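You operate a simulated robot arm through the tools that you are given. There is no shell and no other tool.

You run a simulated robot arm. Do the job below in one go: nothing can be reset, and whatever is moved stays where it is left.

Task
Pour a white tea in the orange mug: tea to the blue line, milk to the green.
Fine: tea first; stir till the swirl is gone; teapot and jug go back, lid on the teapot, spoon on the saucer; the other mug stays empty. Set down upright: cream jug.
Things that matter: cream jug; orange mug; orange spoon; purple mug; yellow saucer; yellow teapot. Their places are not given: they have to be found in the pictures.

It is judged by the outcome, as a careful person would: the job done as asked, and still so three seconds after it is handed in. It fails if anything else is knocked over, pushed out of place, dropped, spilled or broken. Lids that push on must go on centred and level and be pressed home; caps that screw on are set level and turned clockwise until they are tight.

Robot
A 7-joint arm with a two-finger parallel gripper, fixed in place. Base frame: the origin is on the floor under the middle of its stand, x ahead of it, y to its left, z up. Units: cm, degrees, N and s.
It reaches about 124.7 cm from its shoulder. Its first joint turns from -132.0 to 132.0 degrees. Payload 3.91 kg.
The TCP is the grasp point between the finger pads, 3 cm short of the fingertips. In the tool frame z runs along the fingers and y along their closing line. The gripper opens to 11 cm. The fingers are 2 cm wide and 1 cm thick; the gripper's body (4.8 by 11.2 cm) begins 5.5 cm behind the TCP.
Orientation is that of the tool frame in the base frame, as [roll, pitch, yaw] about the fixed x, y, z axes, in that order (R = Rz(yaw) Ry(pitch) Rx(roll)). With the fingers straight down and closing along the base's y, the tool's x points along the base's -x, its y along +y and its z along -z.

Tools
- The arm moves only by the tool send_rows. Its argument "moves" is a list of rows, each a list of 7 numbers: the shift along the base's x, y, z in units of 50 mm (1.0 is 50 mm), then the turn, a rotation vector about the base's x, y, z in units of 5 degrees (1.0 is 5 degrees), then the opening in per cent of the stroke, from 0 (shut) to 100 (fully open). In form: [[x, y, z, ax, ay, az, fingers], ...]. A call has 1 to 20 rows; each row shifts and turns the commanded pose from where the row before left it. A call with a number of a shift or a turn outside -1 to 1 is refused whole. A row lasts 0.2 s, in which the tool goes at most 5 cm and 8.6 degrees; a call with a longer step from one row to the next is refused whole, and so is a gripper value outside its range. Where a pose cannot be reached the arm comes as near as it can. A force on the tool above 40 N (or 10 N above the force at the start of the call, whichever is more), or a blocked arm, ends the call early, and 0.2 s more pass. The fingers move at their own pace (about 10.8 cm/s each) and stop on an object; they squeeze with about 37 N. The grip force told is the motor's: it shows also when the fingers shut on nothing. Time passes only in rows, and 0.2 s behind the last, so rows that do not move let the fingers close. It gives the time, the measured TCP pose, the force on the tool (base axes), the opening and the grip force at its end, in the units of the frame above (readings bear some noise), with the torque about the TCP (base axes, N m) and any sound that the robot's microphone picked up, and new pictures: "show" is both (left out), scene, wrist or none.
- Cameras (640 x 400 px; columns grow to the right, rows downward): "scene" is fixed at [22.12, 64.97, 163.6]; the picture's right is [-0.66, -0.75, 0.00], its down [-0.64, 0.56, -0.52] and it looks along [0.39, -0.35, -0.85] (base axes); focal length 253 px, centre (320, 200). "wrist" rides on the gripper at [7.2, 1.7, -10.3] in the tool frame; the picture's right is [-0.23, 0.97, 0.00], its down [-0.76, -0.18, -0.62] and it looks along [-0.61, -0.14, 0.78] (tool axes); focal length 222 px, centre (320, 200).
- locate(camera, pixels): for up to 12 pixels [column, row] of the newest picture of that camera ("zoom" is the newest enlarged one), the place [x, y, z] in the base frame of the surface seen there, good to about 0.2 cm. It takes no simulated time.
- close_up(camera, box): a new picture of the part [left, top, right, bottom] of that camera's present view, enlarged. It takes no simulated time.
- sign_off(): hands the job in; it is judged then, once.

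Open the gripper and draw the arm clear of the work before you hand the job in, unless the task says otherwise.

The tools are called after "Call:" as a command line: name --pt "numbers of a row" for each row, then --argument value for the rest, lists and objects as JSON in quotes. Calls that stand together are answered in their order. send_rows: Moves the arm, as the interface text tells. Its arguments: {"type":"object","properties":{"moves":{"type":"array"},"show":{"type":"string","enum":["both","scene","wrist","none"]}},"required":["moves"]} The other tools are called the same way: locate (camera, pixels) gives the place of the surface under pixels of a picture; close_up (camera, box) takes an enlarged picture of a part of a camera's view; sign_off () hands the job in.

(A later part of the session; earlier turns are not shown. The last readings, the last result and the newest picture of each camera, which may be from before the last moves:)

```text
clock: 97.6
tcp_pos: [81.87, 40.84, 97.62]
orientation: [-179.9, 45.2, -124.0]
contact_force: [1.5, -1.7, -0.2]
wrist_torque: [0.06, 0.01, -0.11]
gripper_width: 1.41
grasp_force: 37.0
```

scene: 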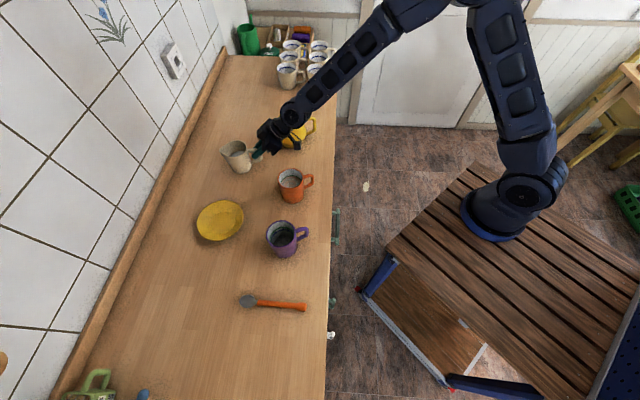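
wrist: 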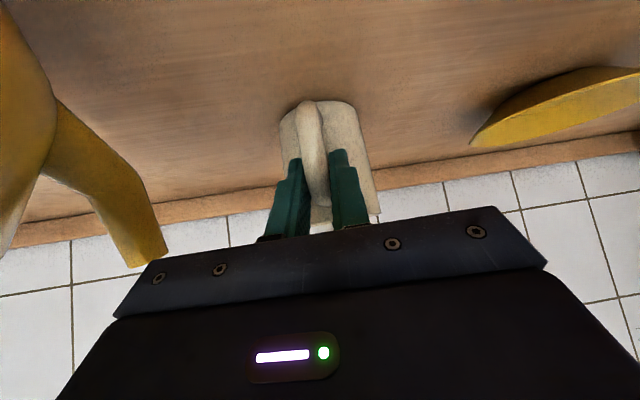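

The load has gone to ~0 N: the jug rests on the counter. I open the fingers gradually.

Call:
send_rows --pt "0 0 0 0 0 0 11" --pt "0 0 0 0 0 0 14" --pt "0 0 0 0 0 0 18" --pt "0 0 0 0 0 0 24" --pt "0 0 0 0 0 0 32" --pt "0 0 0 0 0 0 40" --pt "0 0 0 0 0 0 45"

Call:
close_up --camera "scene" --box '[206, 110, 302, 170]'

Call:
locate --camera "zoom" --pixels '[[92, 265], [120, 294], [180, 311], [240, 296], [270, 265], [255, 220], [200, 203], [150, 215]]'

```text
clock: 99.2
tcp_pos: [81.98, 40.8, 97.78]
orientation: [-179.9, 45.1, -123.8]
contact_force: [0.4, 0.5, 0.2]
wrist_torque: [-0.01, -0.05, -0.01]
gripper_width: 4.97
grasp_force: 0.1
```

scene: 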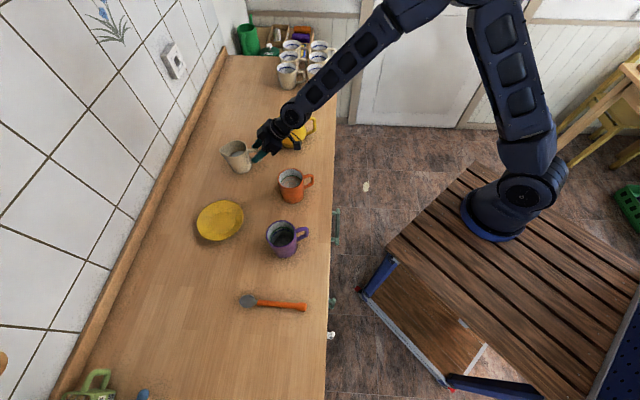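
wrist: 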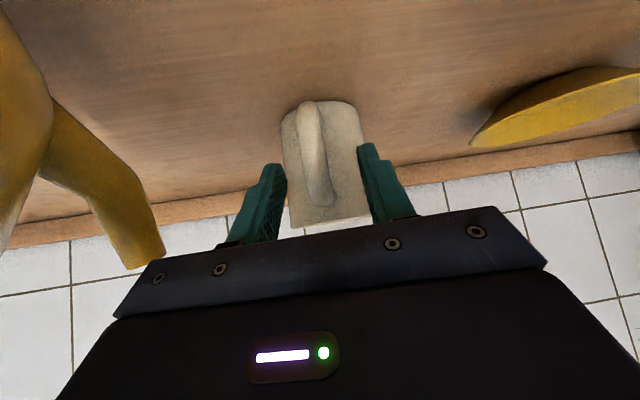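

```text
6.67 times, centred on (254, 140) of scene
```

zoom: 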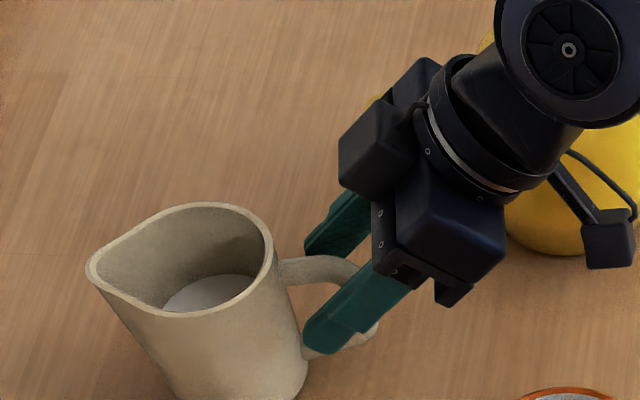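

```text
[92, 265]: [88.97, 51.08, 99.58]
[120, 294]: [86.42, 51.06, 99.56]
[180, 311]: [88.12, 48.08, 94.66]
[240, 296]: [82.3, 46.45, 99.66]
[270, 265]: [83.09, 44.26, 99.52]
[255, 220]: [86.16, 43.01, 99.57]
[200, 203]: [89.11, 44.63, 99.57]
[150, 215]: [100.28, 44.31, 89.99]
```

The jug stands upright at its original place (lip (88.97,51.08), rim 99.55 level). I back the fingers out along the approach line and rise.

Call:
send_rows --pt "-0.08 -0.119 0.144 0 0 0 45" --pt "-0.158 -0.234 0.283 0 0 0 45" --pt "-0.158 -0.234 0.283 0 0 0 45" --pt "-0.158 -0.234 0.283 0 0 0 45" --pt "-0.158 -0.234 0.283 0 0 0 45" --pt "-0.158 -0.234 0.283 0 0 0 45" --pt "0 0 0.5 0 0 0 45" --pt "0 0 0.6 0 0 0 45" --pt "0 0 0.6 0 0 0 45" --show "scene"

Call:
close_up --camera "scene" --box '[210, 100, 338, 180]'

```text
clock: 101.2
tcp_pos: [77.64, 34.66, 114.22]
orientation: [180.0, 45.1, -124.0]
contact_force: [0.4, -0.5, -0.3]
wrist_torque: [-0.02, 0.01, 0.02]
gripper_width: 4.95
grasp_force: 0.1
```

scene: 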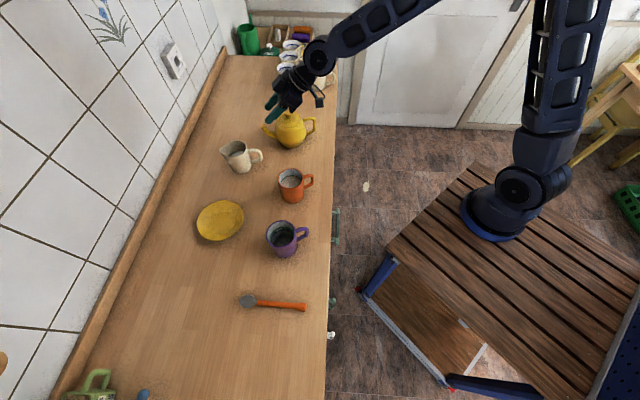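

```text
5.00 times, centred on (274, 140) of scene
```

zoom: 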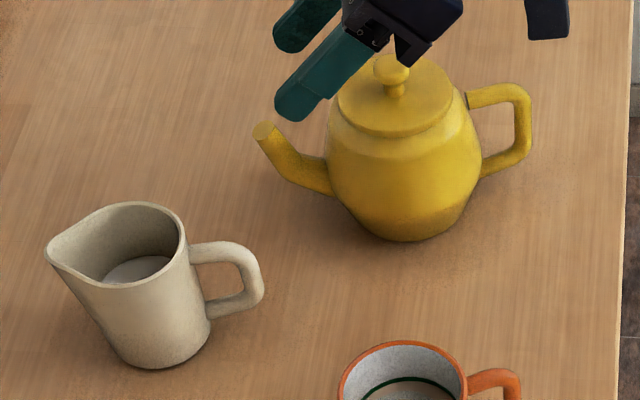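

Teapot and jug stand well. Now the spoon: I measure its axis precisely in an enlarged scene view before going there.

Call:
close_up --camera "scene" --box '[232, 286, 312, 326]'

Call:
locate --camera "zoom" --pixels '[[60, 140], [115, 70], [120, 180], [180, 140], [110, 130], [215, 130], [300, 138], [400, 148], [500, 158], [535, 165], [570, 168], [592, 172]]'

Call:
locate --camera "zoom" --pixels '[[300, 118], [300, 128], [300, 148], [300, 158], [480, 136], [480, 146], [480, 166], [480, 174], [560, 140], [560, 195], [600, 170], [30, 130]]'

```text
8.00 times, centred on (272, 306) of scene
```

zoom: 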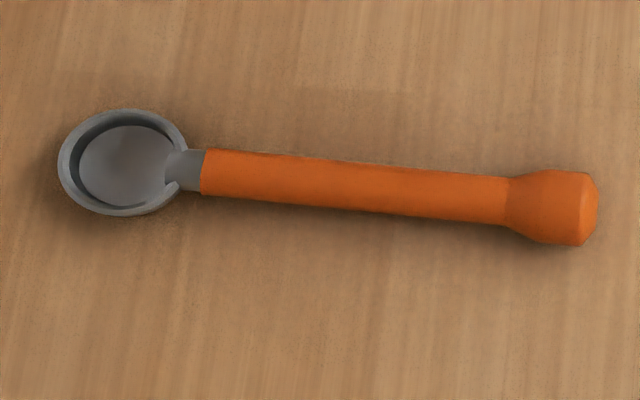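

```text
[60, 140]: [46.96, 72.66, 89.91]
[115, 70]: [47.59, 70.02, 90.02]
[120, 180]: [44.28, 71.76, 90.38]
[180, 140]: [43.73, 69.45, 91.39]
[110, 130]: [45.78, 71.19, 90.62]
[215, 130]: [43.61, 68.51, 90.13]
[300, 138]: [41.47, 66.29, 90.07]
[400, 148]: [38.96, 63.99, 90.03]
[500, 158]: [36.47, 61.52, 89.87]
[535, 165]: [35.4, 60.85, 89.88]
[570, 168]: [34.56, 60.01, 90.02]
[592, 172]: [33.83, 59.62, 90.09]
```

```text
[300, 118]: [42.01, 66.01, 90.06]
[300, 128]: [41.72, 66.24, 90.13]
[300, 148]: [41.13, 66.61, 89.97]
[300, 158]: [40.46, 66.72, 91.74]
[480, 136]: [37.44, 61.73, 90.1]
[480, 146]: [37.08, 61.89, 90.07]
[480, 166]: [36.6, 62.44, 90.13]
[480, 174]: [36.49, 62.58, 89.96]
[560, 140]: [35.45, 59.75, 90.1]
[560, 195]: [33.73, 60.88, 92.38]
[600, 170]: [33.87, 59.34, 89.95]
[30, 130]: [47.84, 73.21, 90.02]
```

I correct the rows (handle centre at rows 180–207) and locate again.

Call:
locate --camera "zoom" --pixels '[[60, 160], [122, 110], [122, 214], [122, 162], [215, 172], [300, 180], [400, 190], [480, 198], [550, 207], [595, 208], [300, 157], [300, 202]]'

Call:
locate --camera "zoom" --pixels '[[480, 178], [480, 188], [480, 208], [480, 218], [550, 172], [550, 185], [550, 225], [550, 240], [400, 168], [400, 178], [400, 205], [400, 211]]'

```text
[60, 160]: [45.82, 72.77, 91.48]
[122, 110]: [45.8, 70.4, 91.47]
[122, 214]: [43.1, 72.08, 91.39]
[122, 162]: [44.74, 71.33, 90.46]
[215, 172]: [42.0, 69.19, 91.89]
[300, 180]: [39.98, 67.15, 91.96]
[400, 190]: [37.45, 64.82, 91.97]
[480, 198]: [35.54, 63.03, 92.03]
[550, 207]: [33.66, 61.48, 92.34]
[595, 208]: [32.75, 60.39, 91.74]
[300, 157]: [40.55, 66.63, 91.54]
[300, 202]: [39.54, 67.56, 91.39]
```

```text
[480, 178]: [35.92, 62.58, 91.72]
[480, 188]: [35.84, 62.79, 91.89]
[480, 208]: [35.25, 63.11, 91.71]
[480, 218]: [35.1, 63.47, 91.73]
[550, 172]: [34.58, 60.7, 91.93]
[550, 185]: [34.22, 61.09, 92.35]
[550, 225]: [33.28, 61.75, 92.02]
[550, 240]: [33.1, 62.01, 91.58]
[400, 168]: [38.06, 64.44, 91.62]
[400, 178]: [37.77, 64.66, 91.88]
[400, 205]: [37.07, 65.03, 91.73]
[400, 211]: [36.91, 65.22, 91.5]
```

Spoon axis: heading 42.5°, handle axis z≈91.3, passing (37.5,64.8); bowl tip (45.9,72.8). I fly to above the grip point on the handle with yaw −13.5°.

Call:
send_rows --pt "-0.4 0.258 0 0 0 -0.18 45" --pt "-0.572 0.369 0 0 0 -0.18 45" --pt "-0.572 0.369 0 0 0 -0.18 45" --pt "-0.572 0.369 0 0 0 -0.18 45" --pt "-0.572 0.369 0 0 0 -0.18 45" --pt "-0.572 0.369 0 0 0 -0.18 45" --pt "-0.572 0.369 0 0 0 -0.18 45" --pt "-0.572 0.369 0 0 0 -0.18 45" --pt "-0.572 0.369 0 0 0 -0.18 45" --pt "-0.572 0.369 0 0 0 -0.18 45" --pt "-0.572 0.369 0 0 0 -0.18 45" --pt "-0.572 0.369 0 0 0 -0.18 45" --pt "-0.572 0.369 0 0 0 -0.18 45" --pt "-0.572 0.369 -0.2 0 0 -0.18 45" --pt "-0.572 0.369 -0.2 0 0 -0.18 45" --pt "-0.172 0.111 -0.2 0 0 0 45" --pt "0 0 0 0 0 0 45"

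Call:
close_up --camera "wrist" --box '[200, 60, 440, 210]'

```text
clock: 104.8
tcp_pos: [34.58, 62.12, 110.83]
orientation: [179.9, 45.1, -137.4]
contact_force: [0.5, 0.6, 0.1]
wrist_torque: [0.01, 0.01, 0.01]
gripper_width: 4.95
grasp_force: 0.0
```

scene: 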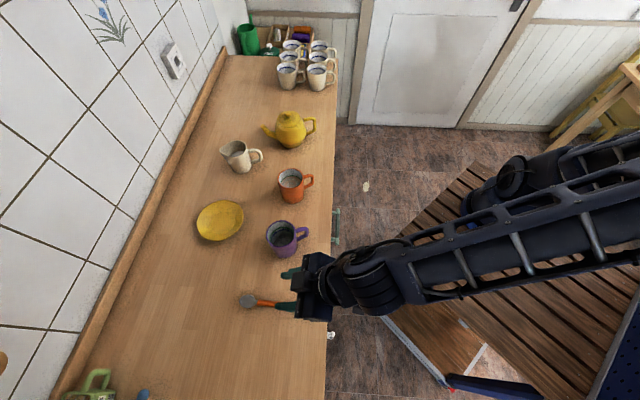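
wrist: 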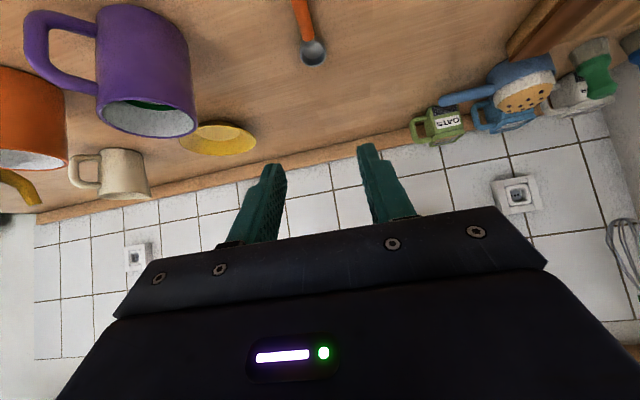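

```text
2.67 times, centred on (320, 135) of wrist
```

zoom: 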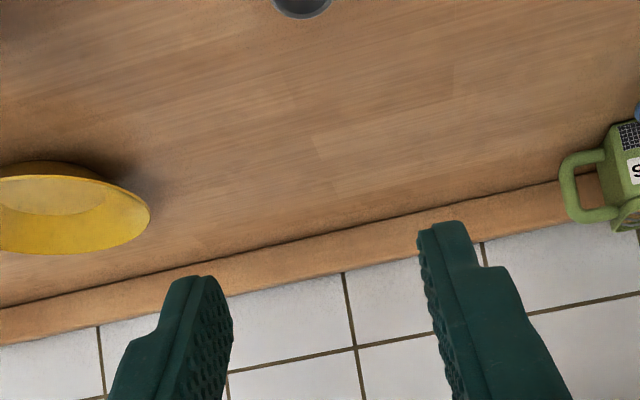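

The spoon's bowl shows at (312,52) in the wrist view, in line with the gripper. I descend 12 cm and look again.

Call:
send_rows --pt "0.02 0.03 -0.3 0 0 0 40" --pt "0 0 -0.4 0 0 0 40" --pt "0 0 -0.5 0 0 0 40" --pt "0 0 -0.5 0 0 0 40" --pt "0 0 -0.4 0 0 0 40" --pt "0 0 -0.3 0 0 0 40" --pt "0 0 0 0 0 0 40"

Call:
close_up --camera "scene" --box '[228, 265, 340, 335]'

```text
clock: 106.4
tcp_pos: [34.73, 62.11, 98.91]
orientation: [-179.9, 45.1, -137.4]
contact_force: [-0.1, 0.5, 0.3]
wrist_torque: [-0.01, -0.01, 0.02]
gripper_width: 4.4
grasp_force: 0.1
```

scene: 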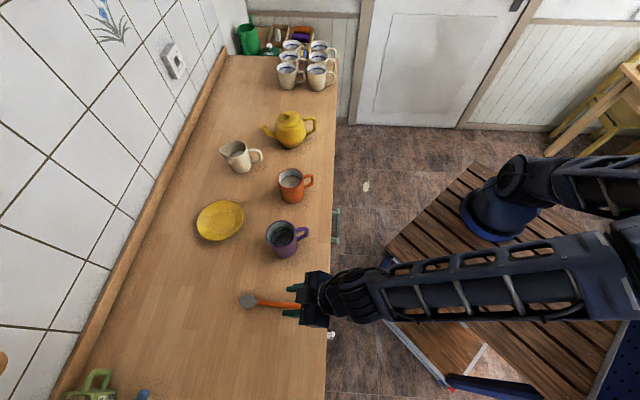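
wrist: 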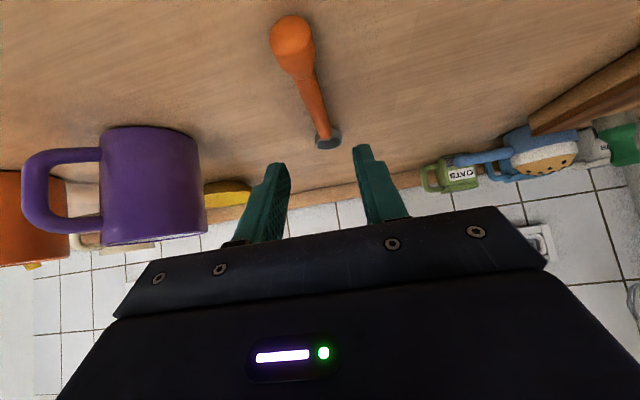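

```text
5.71 times, centred on (284, 300) of scene
```

zoom: 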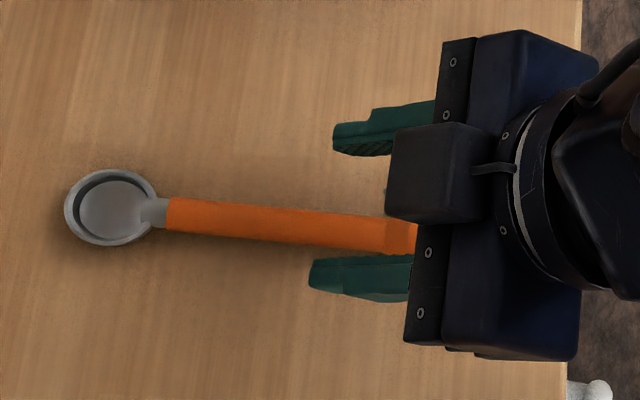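

The TCP is centred over the handle axis (lateral error ≈0). I descend 5.5 cm so the fingertips straddle the handle just above the counter.

Call:
send_rows --pt "0 0 -0.3 0 0 0 40" --pt "0 0 -0.3 0 0 0 40" --pt "0 0 -0.25 0 0 0 40" --pt "0 0 -0.15 0 0 0 40" --pt "0 0 -0.1 0 0 0 40" --pt "0 0 0 0 0 0 40"

Call:
close_up --camera "scene" --box '[228, 265, 340, 335]'

Call:
close_up --camera "wrist" --box '[200, 60, 440, 220]'

```text
clock: 107.8
tcp_pos: [34.69, 62.21, 93.42]
orientation: [180.0, 45.1, -137.4]
contact_force: [-0.1, -0.5, 0.7]
wrist_torque: [-0.01, 0.02, 0.03]
gripper_width: 4.38
grasp_force: 0.0
```

scene: 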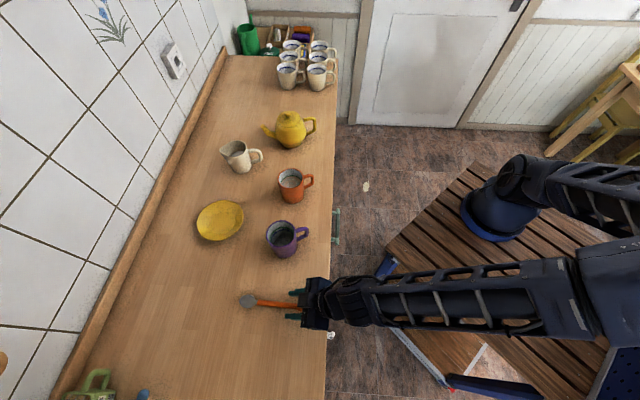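
wrist: 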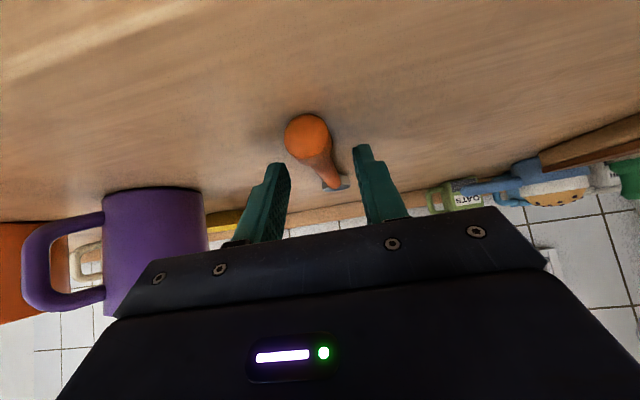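

```text
5.71 times, centred on (284, 300) of scene
```

zoom: 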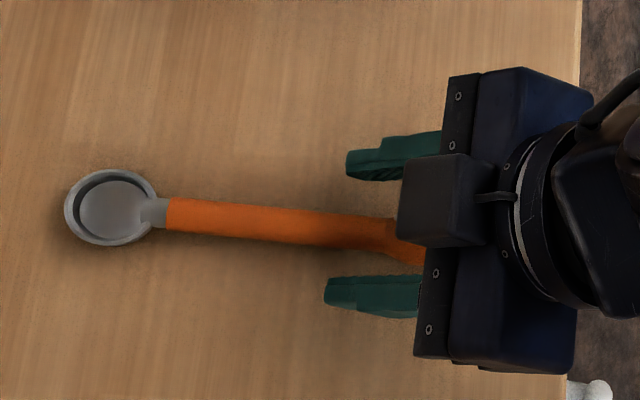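

```text
2.50 times, centred on (320, 140) of wrist
```

zoom: 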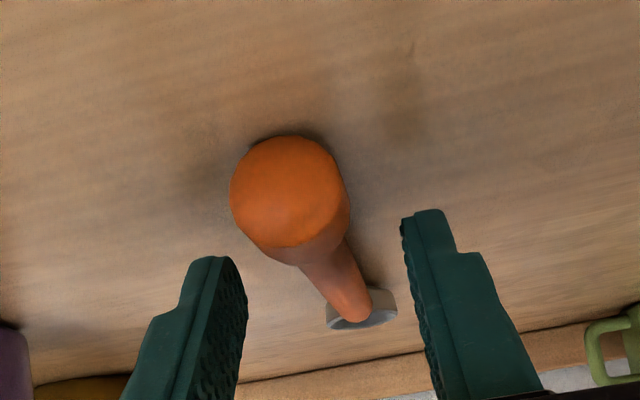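

The fingers straddle the handle centrally. I lower 2 mm more and close gradually.

Call:
send_rows --pt "0 0 -0.04 0 0 0 36" --pt "0 0 0 0 0 0 28" --pt "0 0 0 0 0 0 23" --pt "0 0 0 0 0 0 19" --pt "0 0 0 0 0 0 16" --pt "0 0 0 0 0 0 14" --pt "0 0 0 0 0 0 12" --pt "0 0 0 0 0 0 10" --pt "0 0 0 0 0 0 5" --pt "0 0 0 0 0 0 0" --pt "0 0 0 0 0 0 0"

Call:
close_up --camera "scene" --box '[228, 265, 340, 335]'

```text
clock: 110.2
tcp_pos: [34.73, 62.13, 93.41]
orientation: [-179.8, 45.1, -137.3]
contact_force: [-0.2, 0.5, 0.1]
wrist_torque: [0.02, 0.0, -0.02]
gripper_width: 1.39
grasp_force: 36.5
```

scene: 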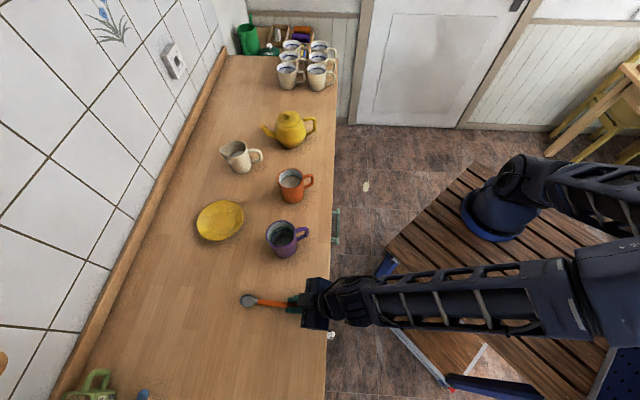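
wrist: 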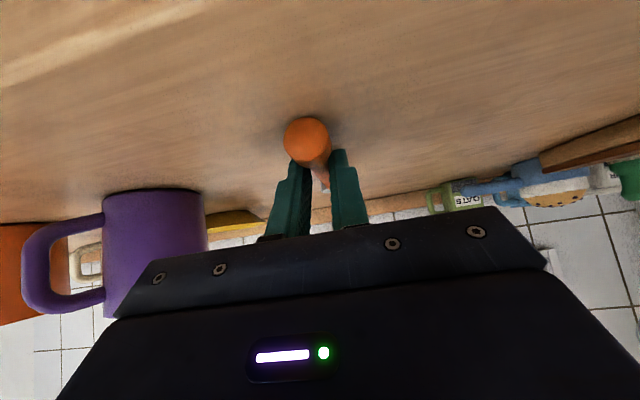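

```text
5.71 times, centred on (284, 300) of scene
```

zoom: 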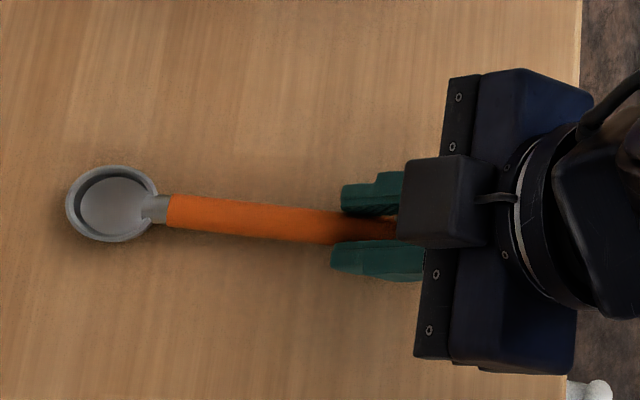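

The handle is held at 1.39 cm. I lift 3 cm and check how the spoon hangs.

Call:
send_rows --pt "0 0 0.1 0 0 0 0" --pt "0 0 0.2 0 0 0 0" --pt "0 0 0.2 0 0 0 0" --pt "0 0 0.1 0 0 0 0" --pt "0 0 0 0 0 0 0" --show "scene"

Call:
close_up --camera "scene" --box '[228, 265, 340, 335]'

Call:
locate --camera "zoom" --pixels '[[65, 205], [110, 165], [110, 242], [110, 200], [180, 212], [220, 217], [280, 222], [330, 228], [350, 200]]'

```text
clock: 111.4
tcp_pos: [34.78, 62.07, 96.22]
orientation: [-179.9, 45.1, -137.4]
contact_force: [-0.8, -0.6, -0.5]
wrist_torque: [-0.04, 0.01, 0.01]
gripper_width: 1.42
grasp_force: 37.4
```

scene: 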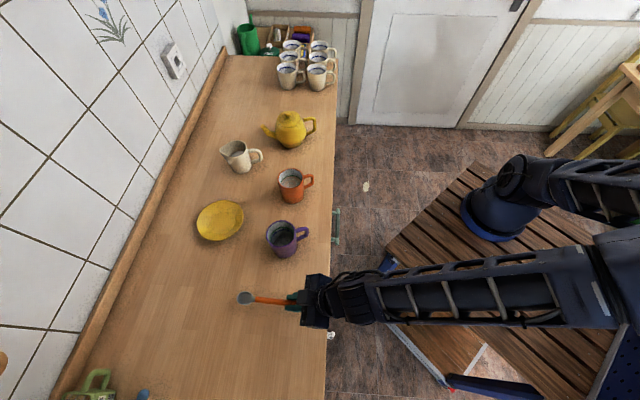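

```text
5.71 times, centred on (284, 300) of scene
```

zoom: 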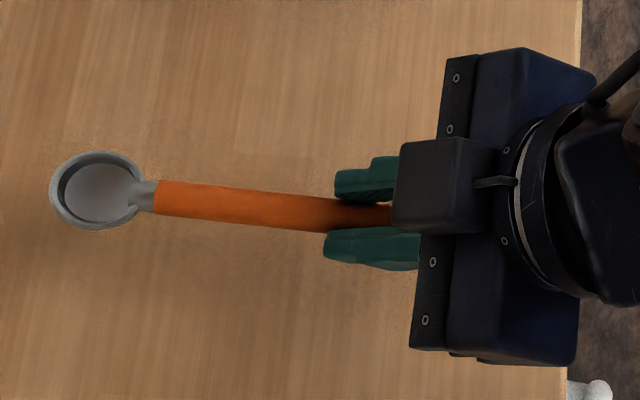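

```text
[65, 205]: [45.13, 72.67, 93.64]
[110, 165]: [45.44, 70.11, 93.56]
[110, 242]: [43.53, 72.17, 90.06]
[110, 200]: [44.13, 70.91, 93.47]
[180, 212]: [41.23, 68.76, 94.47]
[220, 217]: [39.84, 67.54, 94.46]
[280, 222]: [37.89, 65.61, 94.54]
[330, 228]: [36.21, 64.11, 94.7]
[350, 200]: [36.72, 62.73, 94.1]
```

The spoon hangs nearly level (1.7° bowl-down). I raise it 26 cm and yaw to heading 60°.

Call:
send_rows --pt "0 0 0.4 0 0 0.4375 0" --pt "0 0 0.7 0 0 0.4375 0" --pt "0 0 0.7 0 0 0.4375 0" --pt "0 0 0.7 0 0 0.4375 0" --pt "0 0 0.7 0 0 0.4375 0" --pt "0 0 0.7 0 0 0.4375 0" --pt "0 0 0.7 0 0 0.4375 0" --pt "0 0 0.56 0 0 0.4375 0" --pt "0 0 0 0 0 0 0" --show "scene"

```text
clock: 113.4
tcp_pos: [34.77, 62.09, 121.88]
orientation: [-179.9, 45.2, -119.7]
contact_force: [0.8, 0.6, -1.4]
wrist_torque: [-0.04, -0.01, 0.01]
gripper_width: 1.39
grasp_force: 36.5
```

scene: 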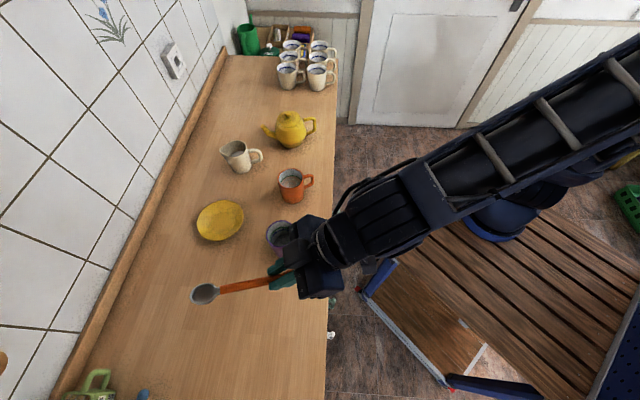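

The spoon is up, heading 60°. I now pitch it bowl-down by 75° while carrying it above the orange mug at a safe height.

Call:
send_rows --pt "0.383 -0.293 0 -0.866 0.5 0 0" --pt "0.383 -0.293 0 -0.866 0.5 0 0" --pt "0.383 -0.293 0 -0.866 0.5 0 0" --pt "0.383 -0.293 0 -0.866 0.5 0 0" --pt "0.383 -0.293 0 -0.866 0.5 0 0" --pt "0.383 -0.293 0 -0.866 0.5 0 0" --pt "0.383 -0.293 0 -0.866 0.5 0 0" --pt "0.383 -0.293 0 -0.866 0.5 0 0" --pt "0.383 -0.293 0 -0.866 0.5 0 0" --pt "0.383 -0.293 0 -0.866 0.5 0 0" --pt "0.383 -0.293 0 -0.866 0.5 0 0" --pt "0.383 -0.293 0 -0.866 0.5 0 0" --pt "0.383 -0.293 0 -0.866 0.5 0 0" --pt "0.383 -0.293 0 -0.866 0.5 0 0" --pt "0.383 -0.293 0 -0.866 0.5 0 0" --pt "0 0 0 0 0 0 0"

Call:
close_up --camera "scene" --box '[240, 110, 368, 200]'

```text
clock: 116.8
tcp_pos: [63.3, 40.33, 121.92]
orientation: [180.0, -30.0, -119.8]
contact_force: [-1.1, -0.3, -0.6]
wrist_torque: [-0.04, 0.01, 0.0]
gripper_width: 1.39
grasp_force: 37.2
```

scene: 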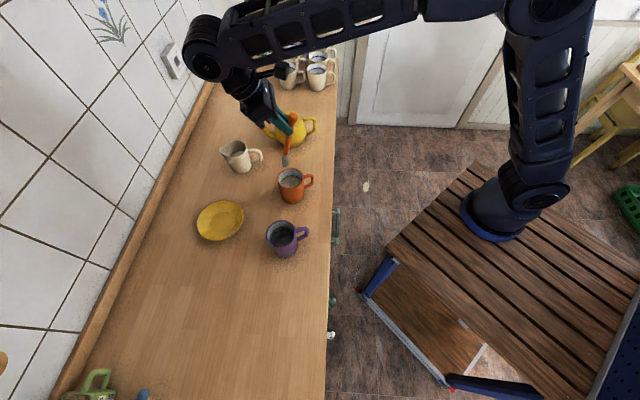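
wrist: 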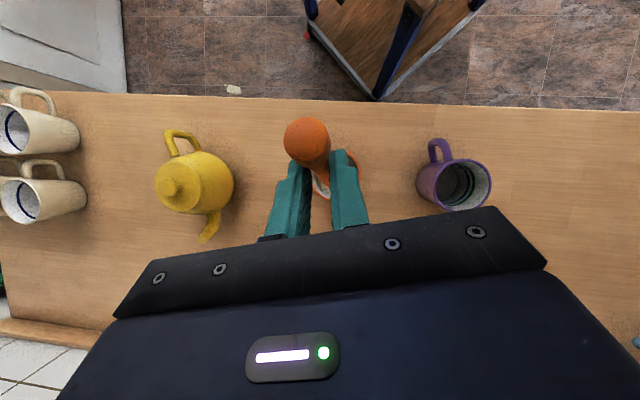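

```text
4.44 times, centred on (304, 155) of scene
```

zoom: 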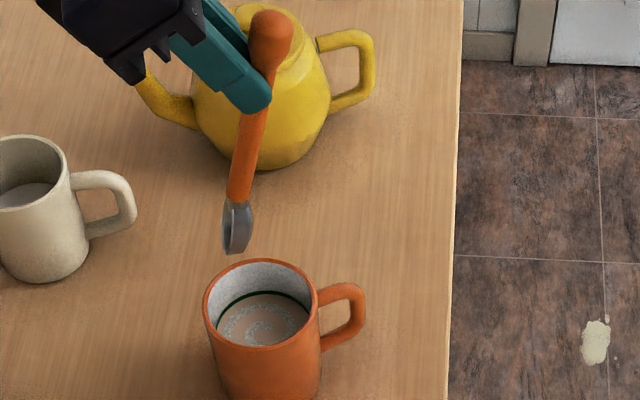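

The spoon hangs bowl-down near the mug. I locate the bowl tip and handle to place it over the mug's centre.

Call:
locate --camera "zoom" --pixels '[[236, 251], [240, 240], [228, 225], [248, 225], [240, 205], [242, 180], [250, 140], [258, 100], [268, 40]]'

Call:
close_up --camera "scene" --box '[272, 140, 336, 200]'

```text
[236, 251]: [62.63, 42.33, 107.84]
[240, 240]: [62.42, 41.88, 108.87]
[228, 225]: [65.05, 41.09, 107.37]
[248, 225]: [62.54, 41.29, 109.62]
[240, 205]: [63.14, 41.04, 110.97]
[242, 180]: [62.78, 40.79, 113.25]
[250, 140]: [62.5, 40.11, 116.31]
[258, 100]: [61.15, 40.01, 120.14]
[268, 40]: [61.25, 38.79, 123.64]
```

```text
6.67 times, centred on (304, 170) of scene
```

zoom: 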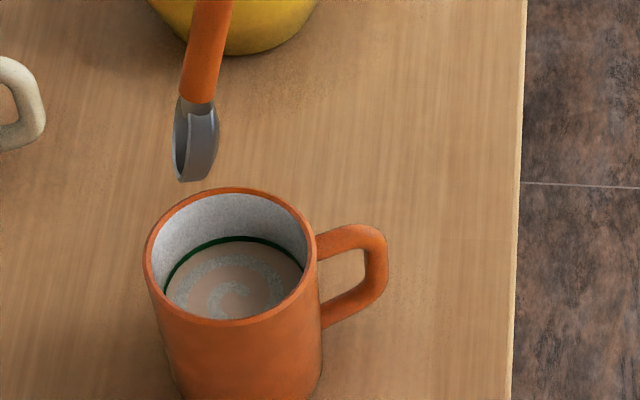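

Call:
locate --camera "zoom" --pixels '[[188, 180], [195, 180], [178, 170], [210, 165], [175, 150], [217, 140], [200, 115], [198, 100], [205, 60], [210, 20]]'

```text
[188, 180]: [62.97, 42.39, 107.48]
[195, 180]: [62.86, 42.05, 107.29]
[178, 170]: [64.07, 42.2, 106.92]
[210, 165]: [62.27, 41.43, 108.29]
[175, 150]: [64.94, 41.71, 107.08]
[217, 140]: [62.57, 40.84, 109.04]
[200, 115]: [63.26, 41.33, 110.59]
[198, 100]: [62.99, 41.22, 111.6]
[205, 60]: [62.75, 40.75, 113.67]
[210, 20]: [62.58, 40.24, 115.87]
```

The bowl centre is ≈(63.8,41.4), so I shift −0.55 cm in y and lower the spoon into the mug, slowly near the liquid.

Call:
send_rows --pt "0 -0.11 -0.1 0 0 0 0" --pt "0 0 -0.2 0 0 0 0" --pt "0 0 -0.3 0 0 0 0" --pt "0 0 -0.3 0 0 0 0" --pt "0 0 -0.2 0 0 0 0" --pt "0 0 -0.1 0 0 0 0" --pt "0 0 0 0 0 0 0" --show "scene"

Call:
close_up --camera "scene" --box '[272, 150, 336, 200]'

```text
clock: 118.4
tcp_pos: [63.4, 39.63, 116.16]
orientation: [-179.9, -29.9, -119.8]
contact_force: [0.3, 0.4, 0.2]
wrist_torque: [0.02, 0.02, 0.01]
gripper_width: 1.39
grasp_force: 37.1
```

scene: 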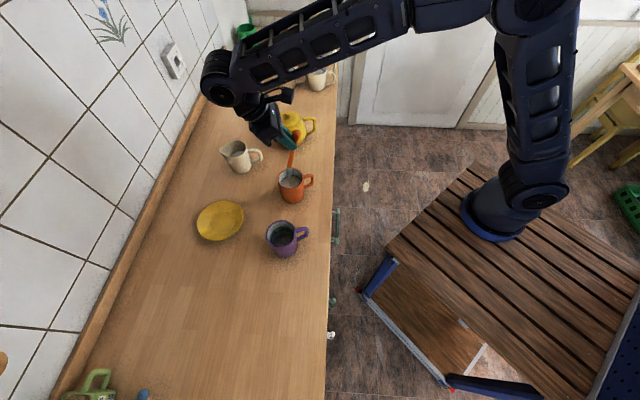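

```text
8.00 times, centred on (304, 175) of scene
```

zoom: 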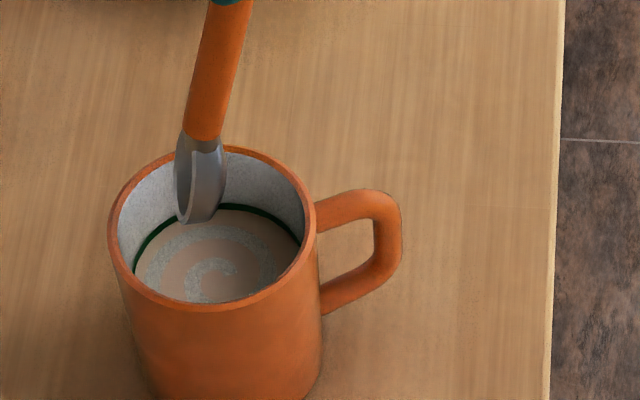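

The bowl enters the opening near centre without touching the wall. I lower 8.3 cm more so that the bowl is well in the tea.

Call:
send_rows --pt "0 0 -0.15 0 0 0 0" --pt "0 0 -0.2 0 0 0 0" --pt "0 0 -0.2 0 0 0 0" --pt "0 0 -0.2 0 0 0 0" --pt "0 0 -0.15 0 0 0 0" --pt "0 0 -0.15 0 0 0 0" --pt "0 0 -0.15 0 0 0 0" --pt "0 0 -0.15 0 0 0 0" --pt "0 0 -0.15 0 0 0 0" --pt "0 0 -0.1 0 0 0 0" --pt "0 0 -0.06 0 0 0 0" --pt "0 0 0 0 0 0 0" --show "scene"

Call:
close_up --camera "scene" --box '[272, 150, 336, 200]'

```text
clock: 121.0
tcp_pos: [63.45, 39.79, 107.83]
orientation: [-180.0, -29.9, -120.0]
contact_force: [-0.3, -0.4, -0.8]
wrist_torque: [0.01, 0.03, -0.02]
gripper_width: 1.36
grasp_force: 37.3
```

scene: 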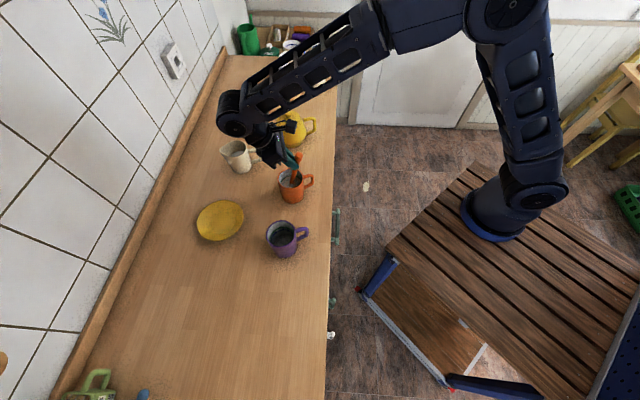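

```text
8.00 times, centred on (304, 175) of scene
```

zoom: 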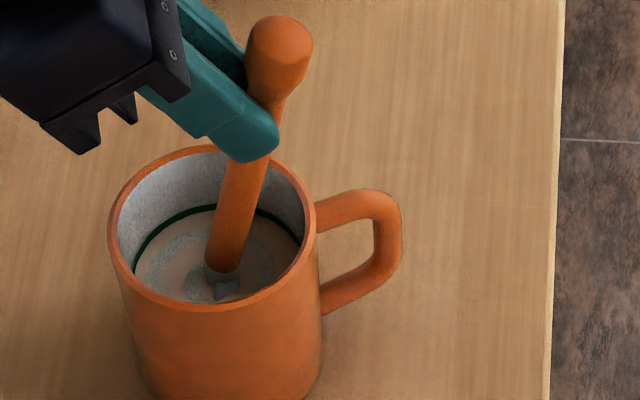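

The bowl is in the tea. I stir with a 1 cm-radius circle, gently.

Call:
send_rows --pt "0.1 0 0 0 0 0 0" --pt "0.1 0 0 0 0 0 0" --pt "-0.038 0.118 0 0 0 0 0" --pt "-0.1 0.073 0 0 0 0 0" --pt "-0.124 0 0 0 0 0 0" --pt "-0.1 -0.073 0 0 0 0 0" --pt "-0.038 -0.118 0 0 0 0 0" --pt "0.038 -0.118 0 0 0 0 0" --pt "0.1 -0.073 0 0 0 0 0" --pt "0.124 0 0 0 0 0 0" --pt "0.1 0.073 0 0 0 0 0" --pt "0.038 0.118 0 0 0 0 0" --show "scene"

Call:
close_up --camera "scene" --box '[272, 150, 336, 200]'

```text
clock: 123.6
tcp_pos: [64.43, 39.73, 107.78]
orientation: [179.9, -29.9, -119.8]
contact_force: [-0.4, -0.8, -0.4]
wrist_torque: [-0.01, 0.02, 0.02]
gripper_width: 1.37
grasp_force: 36.9
```

scene: 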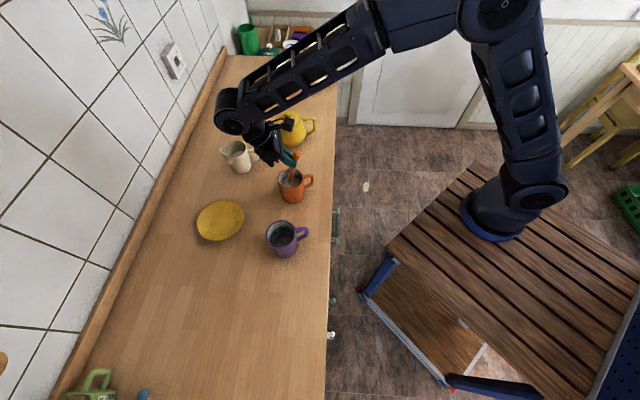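

```text
8.00 times, centred on (304, 175) of scene
```

zoom: 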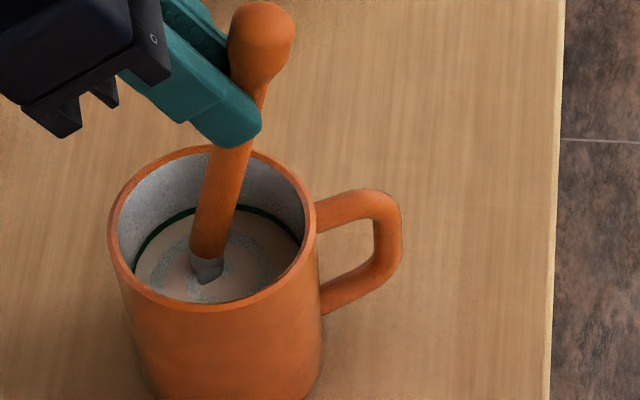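

No contact forces; the swirl is fading but still visible. I stir two more circles.

Call:
send_rows --pt "-0.038 0.118 0 0 0 0 0" --pt "-0.1 0.073 0 0 0 0 0" --pt "-0.124 0 0 0 0 0 0" --pt "-0.1 -0.073 0 0 0 0 0" --pt "-0.038 -0.118 0 0 0 0 0" --pt "0.038 -0.118 0 0 0 0 0" --pt "0.1 -0.073 0 0 0 0 0" --pt "0.124 0 0 0 0 0 0" --pt "0.1 0.073 0 0 0 0 0" --pt "0.038 0.118 0 0 0 0 0" --pt "-0.038 0.118 0 0 0 0 0" --pt "-0.1 0.073 0 0 0 0 0" --pt "-0.124 0 0 0 0 0 0" --pt "-0.1 -0.073 0 0 0 0 0" --pt "-0.038 -0.118 0 0 0 0 0" --pt "0.038 -0.118 0 0 0 0 0" --pt "0.1 -0.073 0 0 0 0 0" --pt "0.124 0 0 0 0 0 0" --pt "0.1 0.073 0 0 0 0 0" --pt "0.038 0.118 0 0 0 0 0" --show "scene"

Call:
close_up --camera "scene" --box '[272, 150, 336, 200]'

```text
clock: 127.8
tcp_pos: [64.42, 39.7, 107.79]
orientation: [179.9, -29.8, -119.9]
contact_force: [-0.3, 0.2, -0.7]
wrist_torque: [0.0, 0.0, 0.01]
gripper_width: 1.37
grasp_force: 36.7
```

scene: 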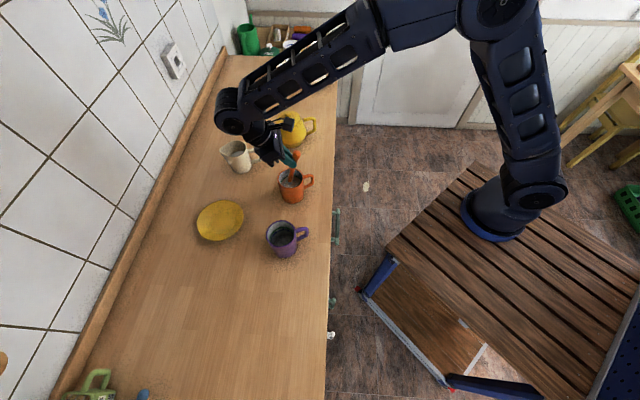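

```text
8.00 times, centred on (304, 175) of scene
```

zoom: 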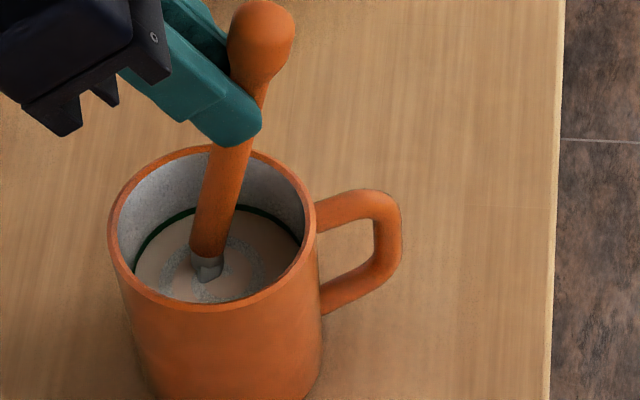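

The swirl has thinned to a faint ring. I keep stirring two more circles.

Call:
send_rows --pt "-0.038 0.118 0 0 0 0 0" --pt "-0.1 0.073 0 0 0 0 0" --pt "-0.124 0 0 0 0 0 0" --pt "-0.1 -0.073 0 0 0 0 0" --pt "-0.038 -0.118 0 0 0 0 0" --pt "0.038 -0.118 0 0 0 0 0" --pt "0.1 -0.073 0 0 0 0 0" --pt "0.124 0 0 0 0 0 0" --pt "0.1 0.073 0 0 0 0 0" --pt "0.038 0.118 0 0 0 0 0" --pt "-0.038 0.118 0 0 0 0 0" --pt "-0.1 0.073 0 0 0 0 0" --pt "-0.124 0 0 0 0 0 0" --pt "-0.1 -0.073 0 0 0 0 0" --pt "-0.038 -0.118 0 0 0 0 0" --pt "0.038 -0.118 0 0 0 0 0" --pt "0.1 -0.073 0 0 0 0 0" --pt "0.124 0 0 0 0 0 0" --pt "0.1 0.073 0 0 0 0 0" --pt "0.038 0.118 0 0 0 0 0" --show "scene"

Call:
close_up --camera "scene" --box '[272, 150, 336, 200]'

```text
clock: 132.0
tcp_pos: [64.31, 39.67, 107.79]
orientation: [-180.0, -29.8, -120.0]
contact_force: [-0.3, 1.1, -0.8]
wrist_torque: [0.05, -0.02, 0.04]
gripper_width: 1.36
grasp_force: 36.8
```

scene: 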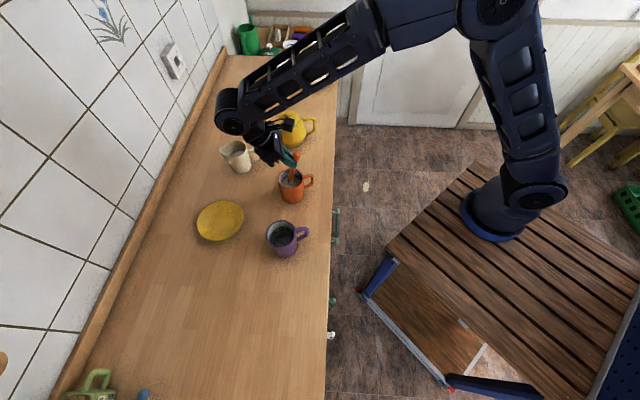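

```text
8.00 times, centred on (304, 175) of scene
```

zoom: 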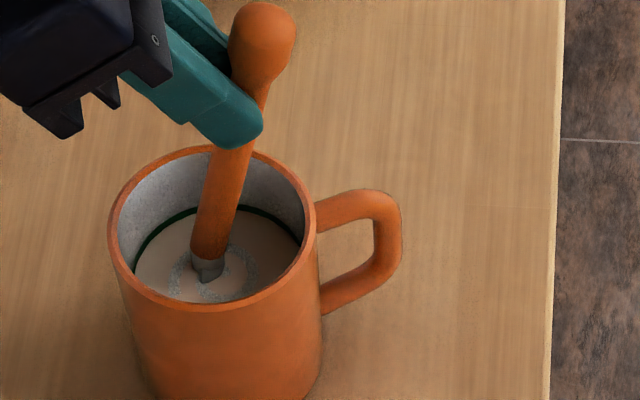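

The swirl shrinks steadily. I stir a little faster, three more circles.

Call:
send_rows --pt "-0.1 0.173 0 0 0 0 0" --pt "-0.2 0 0 0 0 0 0" --pt "-0.1 -0.173 0 0 0 0 0" --pt "0.1 -0.173 0 0 0 0 0" --pt "0.2 0 0 0 0 0 0" --pt "0.1 0.173 0 0 0 0 0" --pt "-0.1 0.173 0 0 0 0 0" --pt "-0.2 0 0 0 0 0 0" --pt "-0.1 -0.173 0 0 0 0 0" --pt "0.1 -0.173 0 0 0 0 0" --pt "0.2 0 0 0 0 0 0" --pt "0.1 0.173 0 0 0 0 0" --pt "-0.1 0.173 0 0 0 0 0" --pt "-0.2 0 0 0 0 0 0" --pt "-0.1 -0.173 0 0 0 0 0" --pt "0.1 -0.173 0 0 0 0 0" --pt "0.2 0 0 0 0 0 0" --pt "0.1 0.173 0 0 0 0 0" --show "scene"

Call:
close_up --camera "scene" --box '[272, 150, 336, 200]'

```text
clock: 135.8
tcp_pos: [64.4, 39.6, 107.83]
orientation: [-180.0, -29.8, -119.9]
contact_force: [-0.5, 0.1, -0.2]
wrist_torque: [0.01, -0.02, 0.0]
gripper_width: 1.37
grasp_force: 37.0
```

scene: 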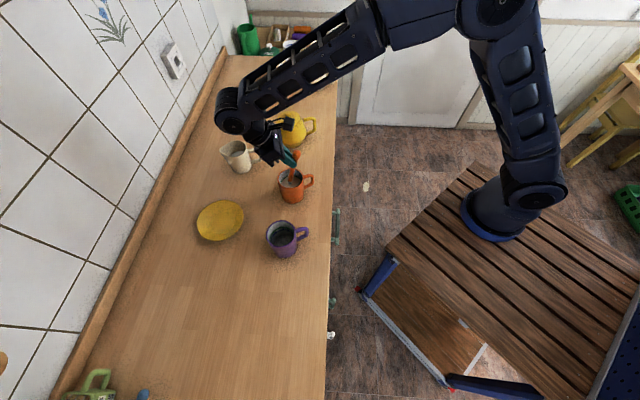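

```text
8.00 times, centred on (304, 175) of scene
```

zoom: 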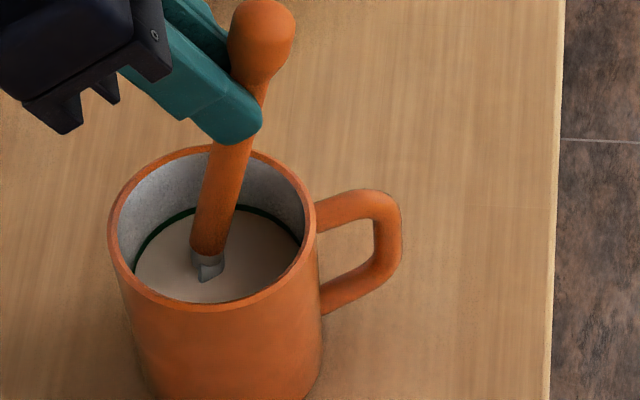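

The swirl seems gone. I stir one more circle to be sure, return to the centre and check in detail.

Call:
send_rows --pt "-0.1 0.173 0 0 0 0 0" --pt "-0.2 0 0 0 0 0 0" --pt "-0.1 -0.173 0 0 0 0 0" --pt "0.1 -0.173 0 0 0 0 0" --pt "0.2 0 0 0 0 0 0" --pt "0.1 0.173 0 0 0 0 0" --pt "-0.1 0.173 0 0 0 0 0" --pt "-0.2 0 0 0 0 0 0" --pt "-0.1 -0.173 0 0 0 0 0" --pt "0.1 -0.173 0 0 0 0 0" --pt "0.2 0 0 0 0 0 0" --pt "0.1 0.173 0 0 0 0 0" --pt "-0.1 0 0 0 0 0 0" --pt "-0.1 0 0 0 0 0 0" --pt "0 0 0 0 0 0 0" --show "scene"

Call:
close_up --camera "scene" --box '[278, 165, 318, 195]'

```text
clock: 139.0
tcp_pos: [63.28, 39.82, 107.91]
orientation: [180.0, -30.0, -119.9]
contact_force: [-0.4, 0.3, -0.5]
wrist_torque: [0.0, -0.04, 0.01]
gripper_width: 1.36
grasp_force: 36.5
```

scene: 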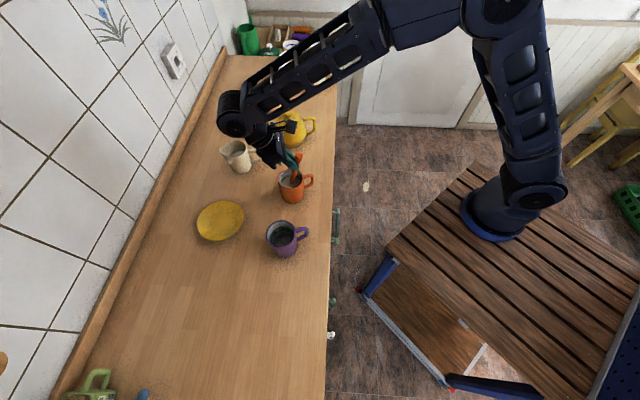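

```text
13.33 times, centred on (298, 180) of scene
```

zoom: 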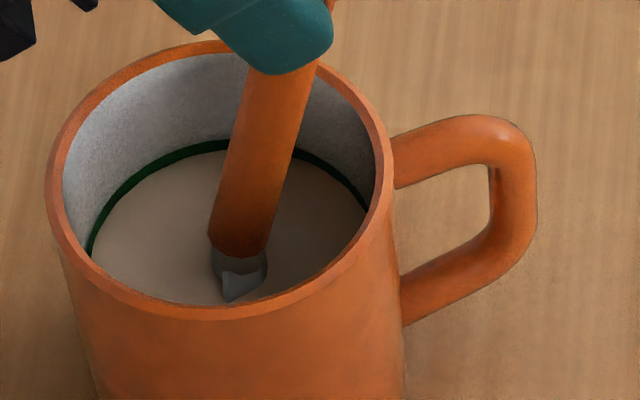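

The surface is uniform, no swirl left. I lift the spoon straight up slowly and let it drain over the mug.

Call:
send_rows --pt "0 0 0.08 0 0 0 0" --pt "0 0 0.1 0 0 0 0" --pt "0 0 0.1 0 0 0 0" --pt "0 0 0.12 0 0 0 0" --pt "0 0 0.15 0 0 0 0" --pt "0 0 0.2 0 0 0 0" --pt "0 0 0.2 0 0 0 0" --pt "0 0 0.2 0 0 0 0" --pt "0 0 0.2 0 0 0 0" --pt "0 0 0.2 0 0 0 0" --pt "0 0 0.15 0 0 0 0" --pt "0 0 0 0 0 0 0" --pt "0 0 0 0 0 0 0" --pt "0 0 0 0 0 0 0" --pt "0 0 0 0 0 0 0" --pt "0 0 0.25 0 0 0 0" --pt "0 0 0.3 0 0 0 0" --pt "0 0 0.3 0 0 0 0" --pt "0 0 0.25 0 0 0 0" --pt "0 0 0 0 0 0 0" --show "scene"

Call:
close_up --camera "scene" --box '[256, 130, 336, 200]'

Call:
close_up --camera "scene" --box '[274, 160, 322, 195]'

```text
clock: 143.2
tcp_pos: [63.4, 39.73, 121.74]
orientation: [180.0, -29.9, -119.9]
contact_force: [0.3, 0.1, -0.5]
wrist_torque: [-0.02, -0.04, -0.02]
gripper_width: 1.36
grasp_force: 37.1
```

scene: 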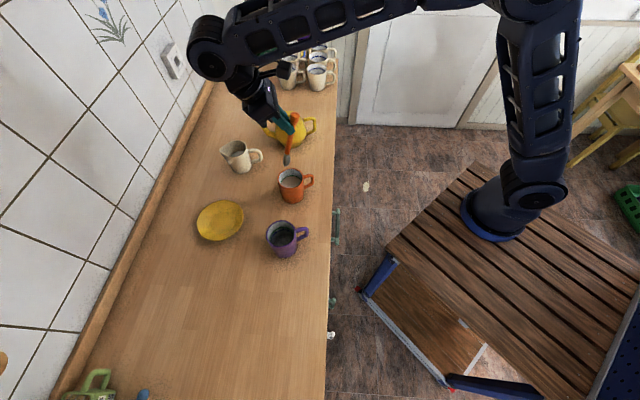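

```text
5.71 times, centred on (296, 165) of scene
```

zoom: 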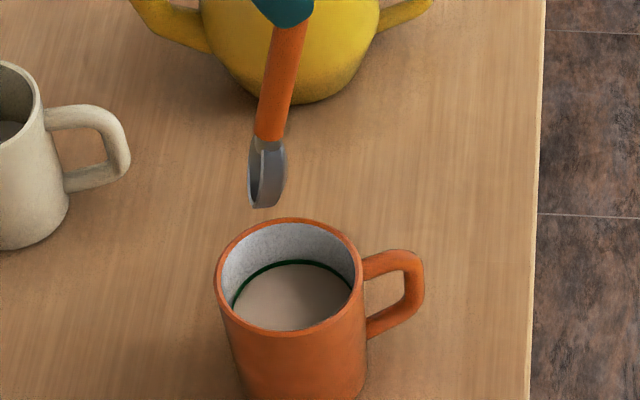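

```text
11.43 times, centred on (298, 178) of scene
```

zoom: 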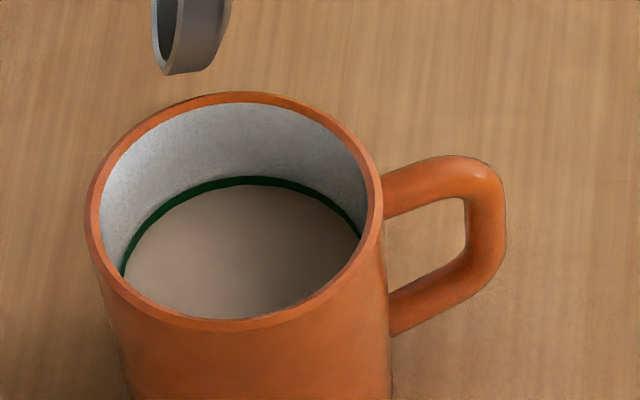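

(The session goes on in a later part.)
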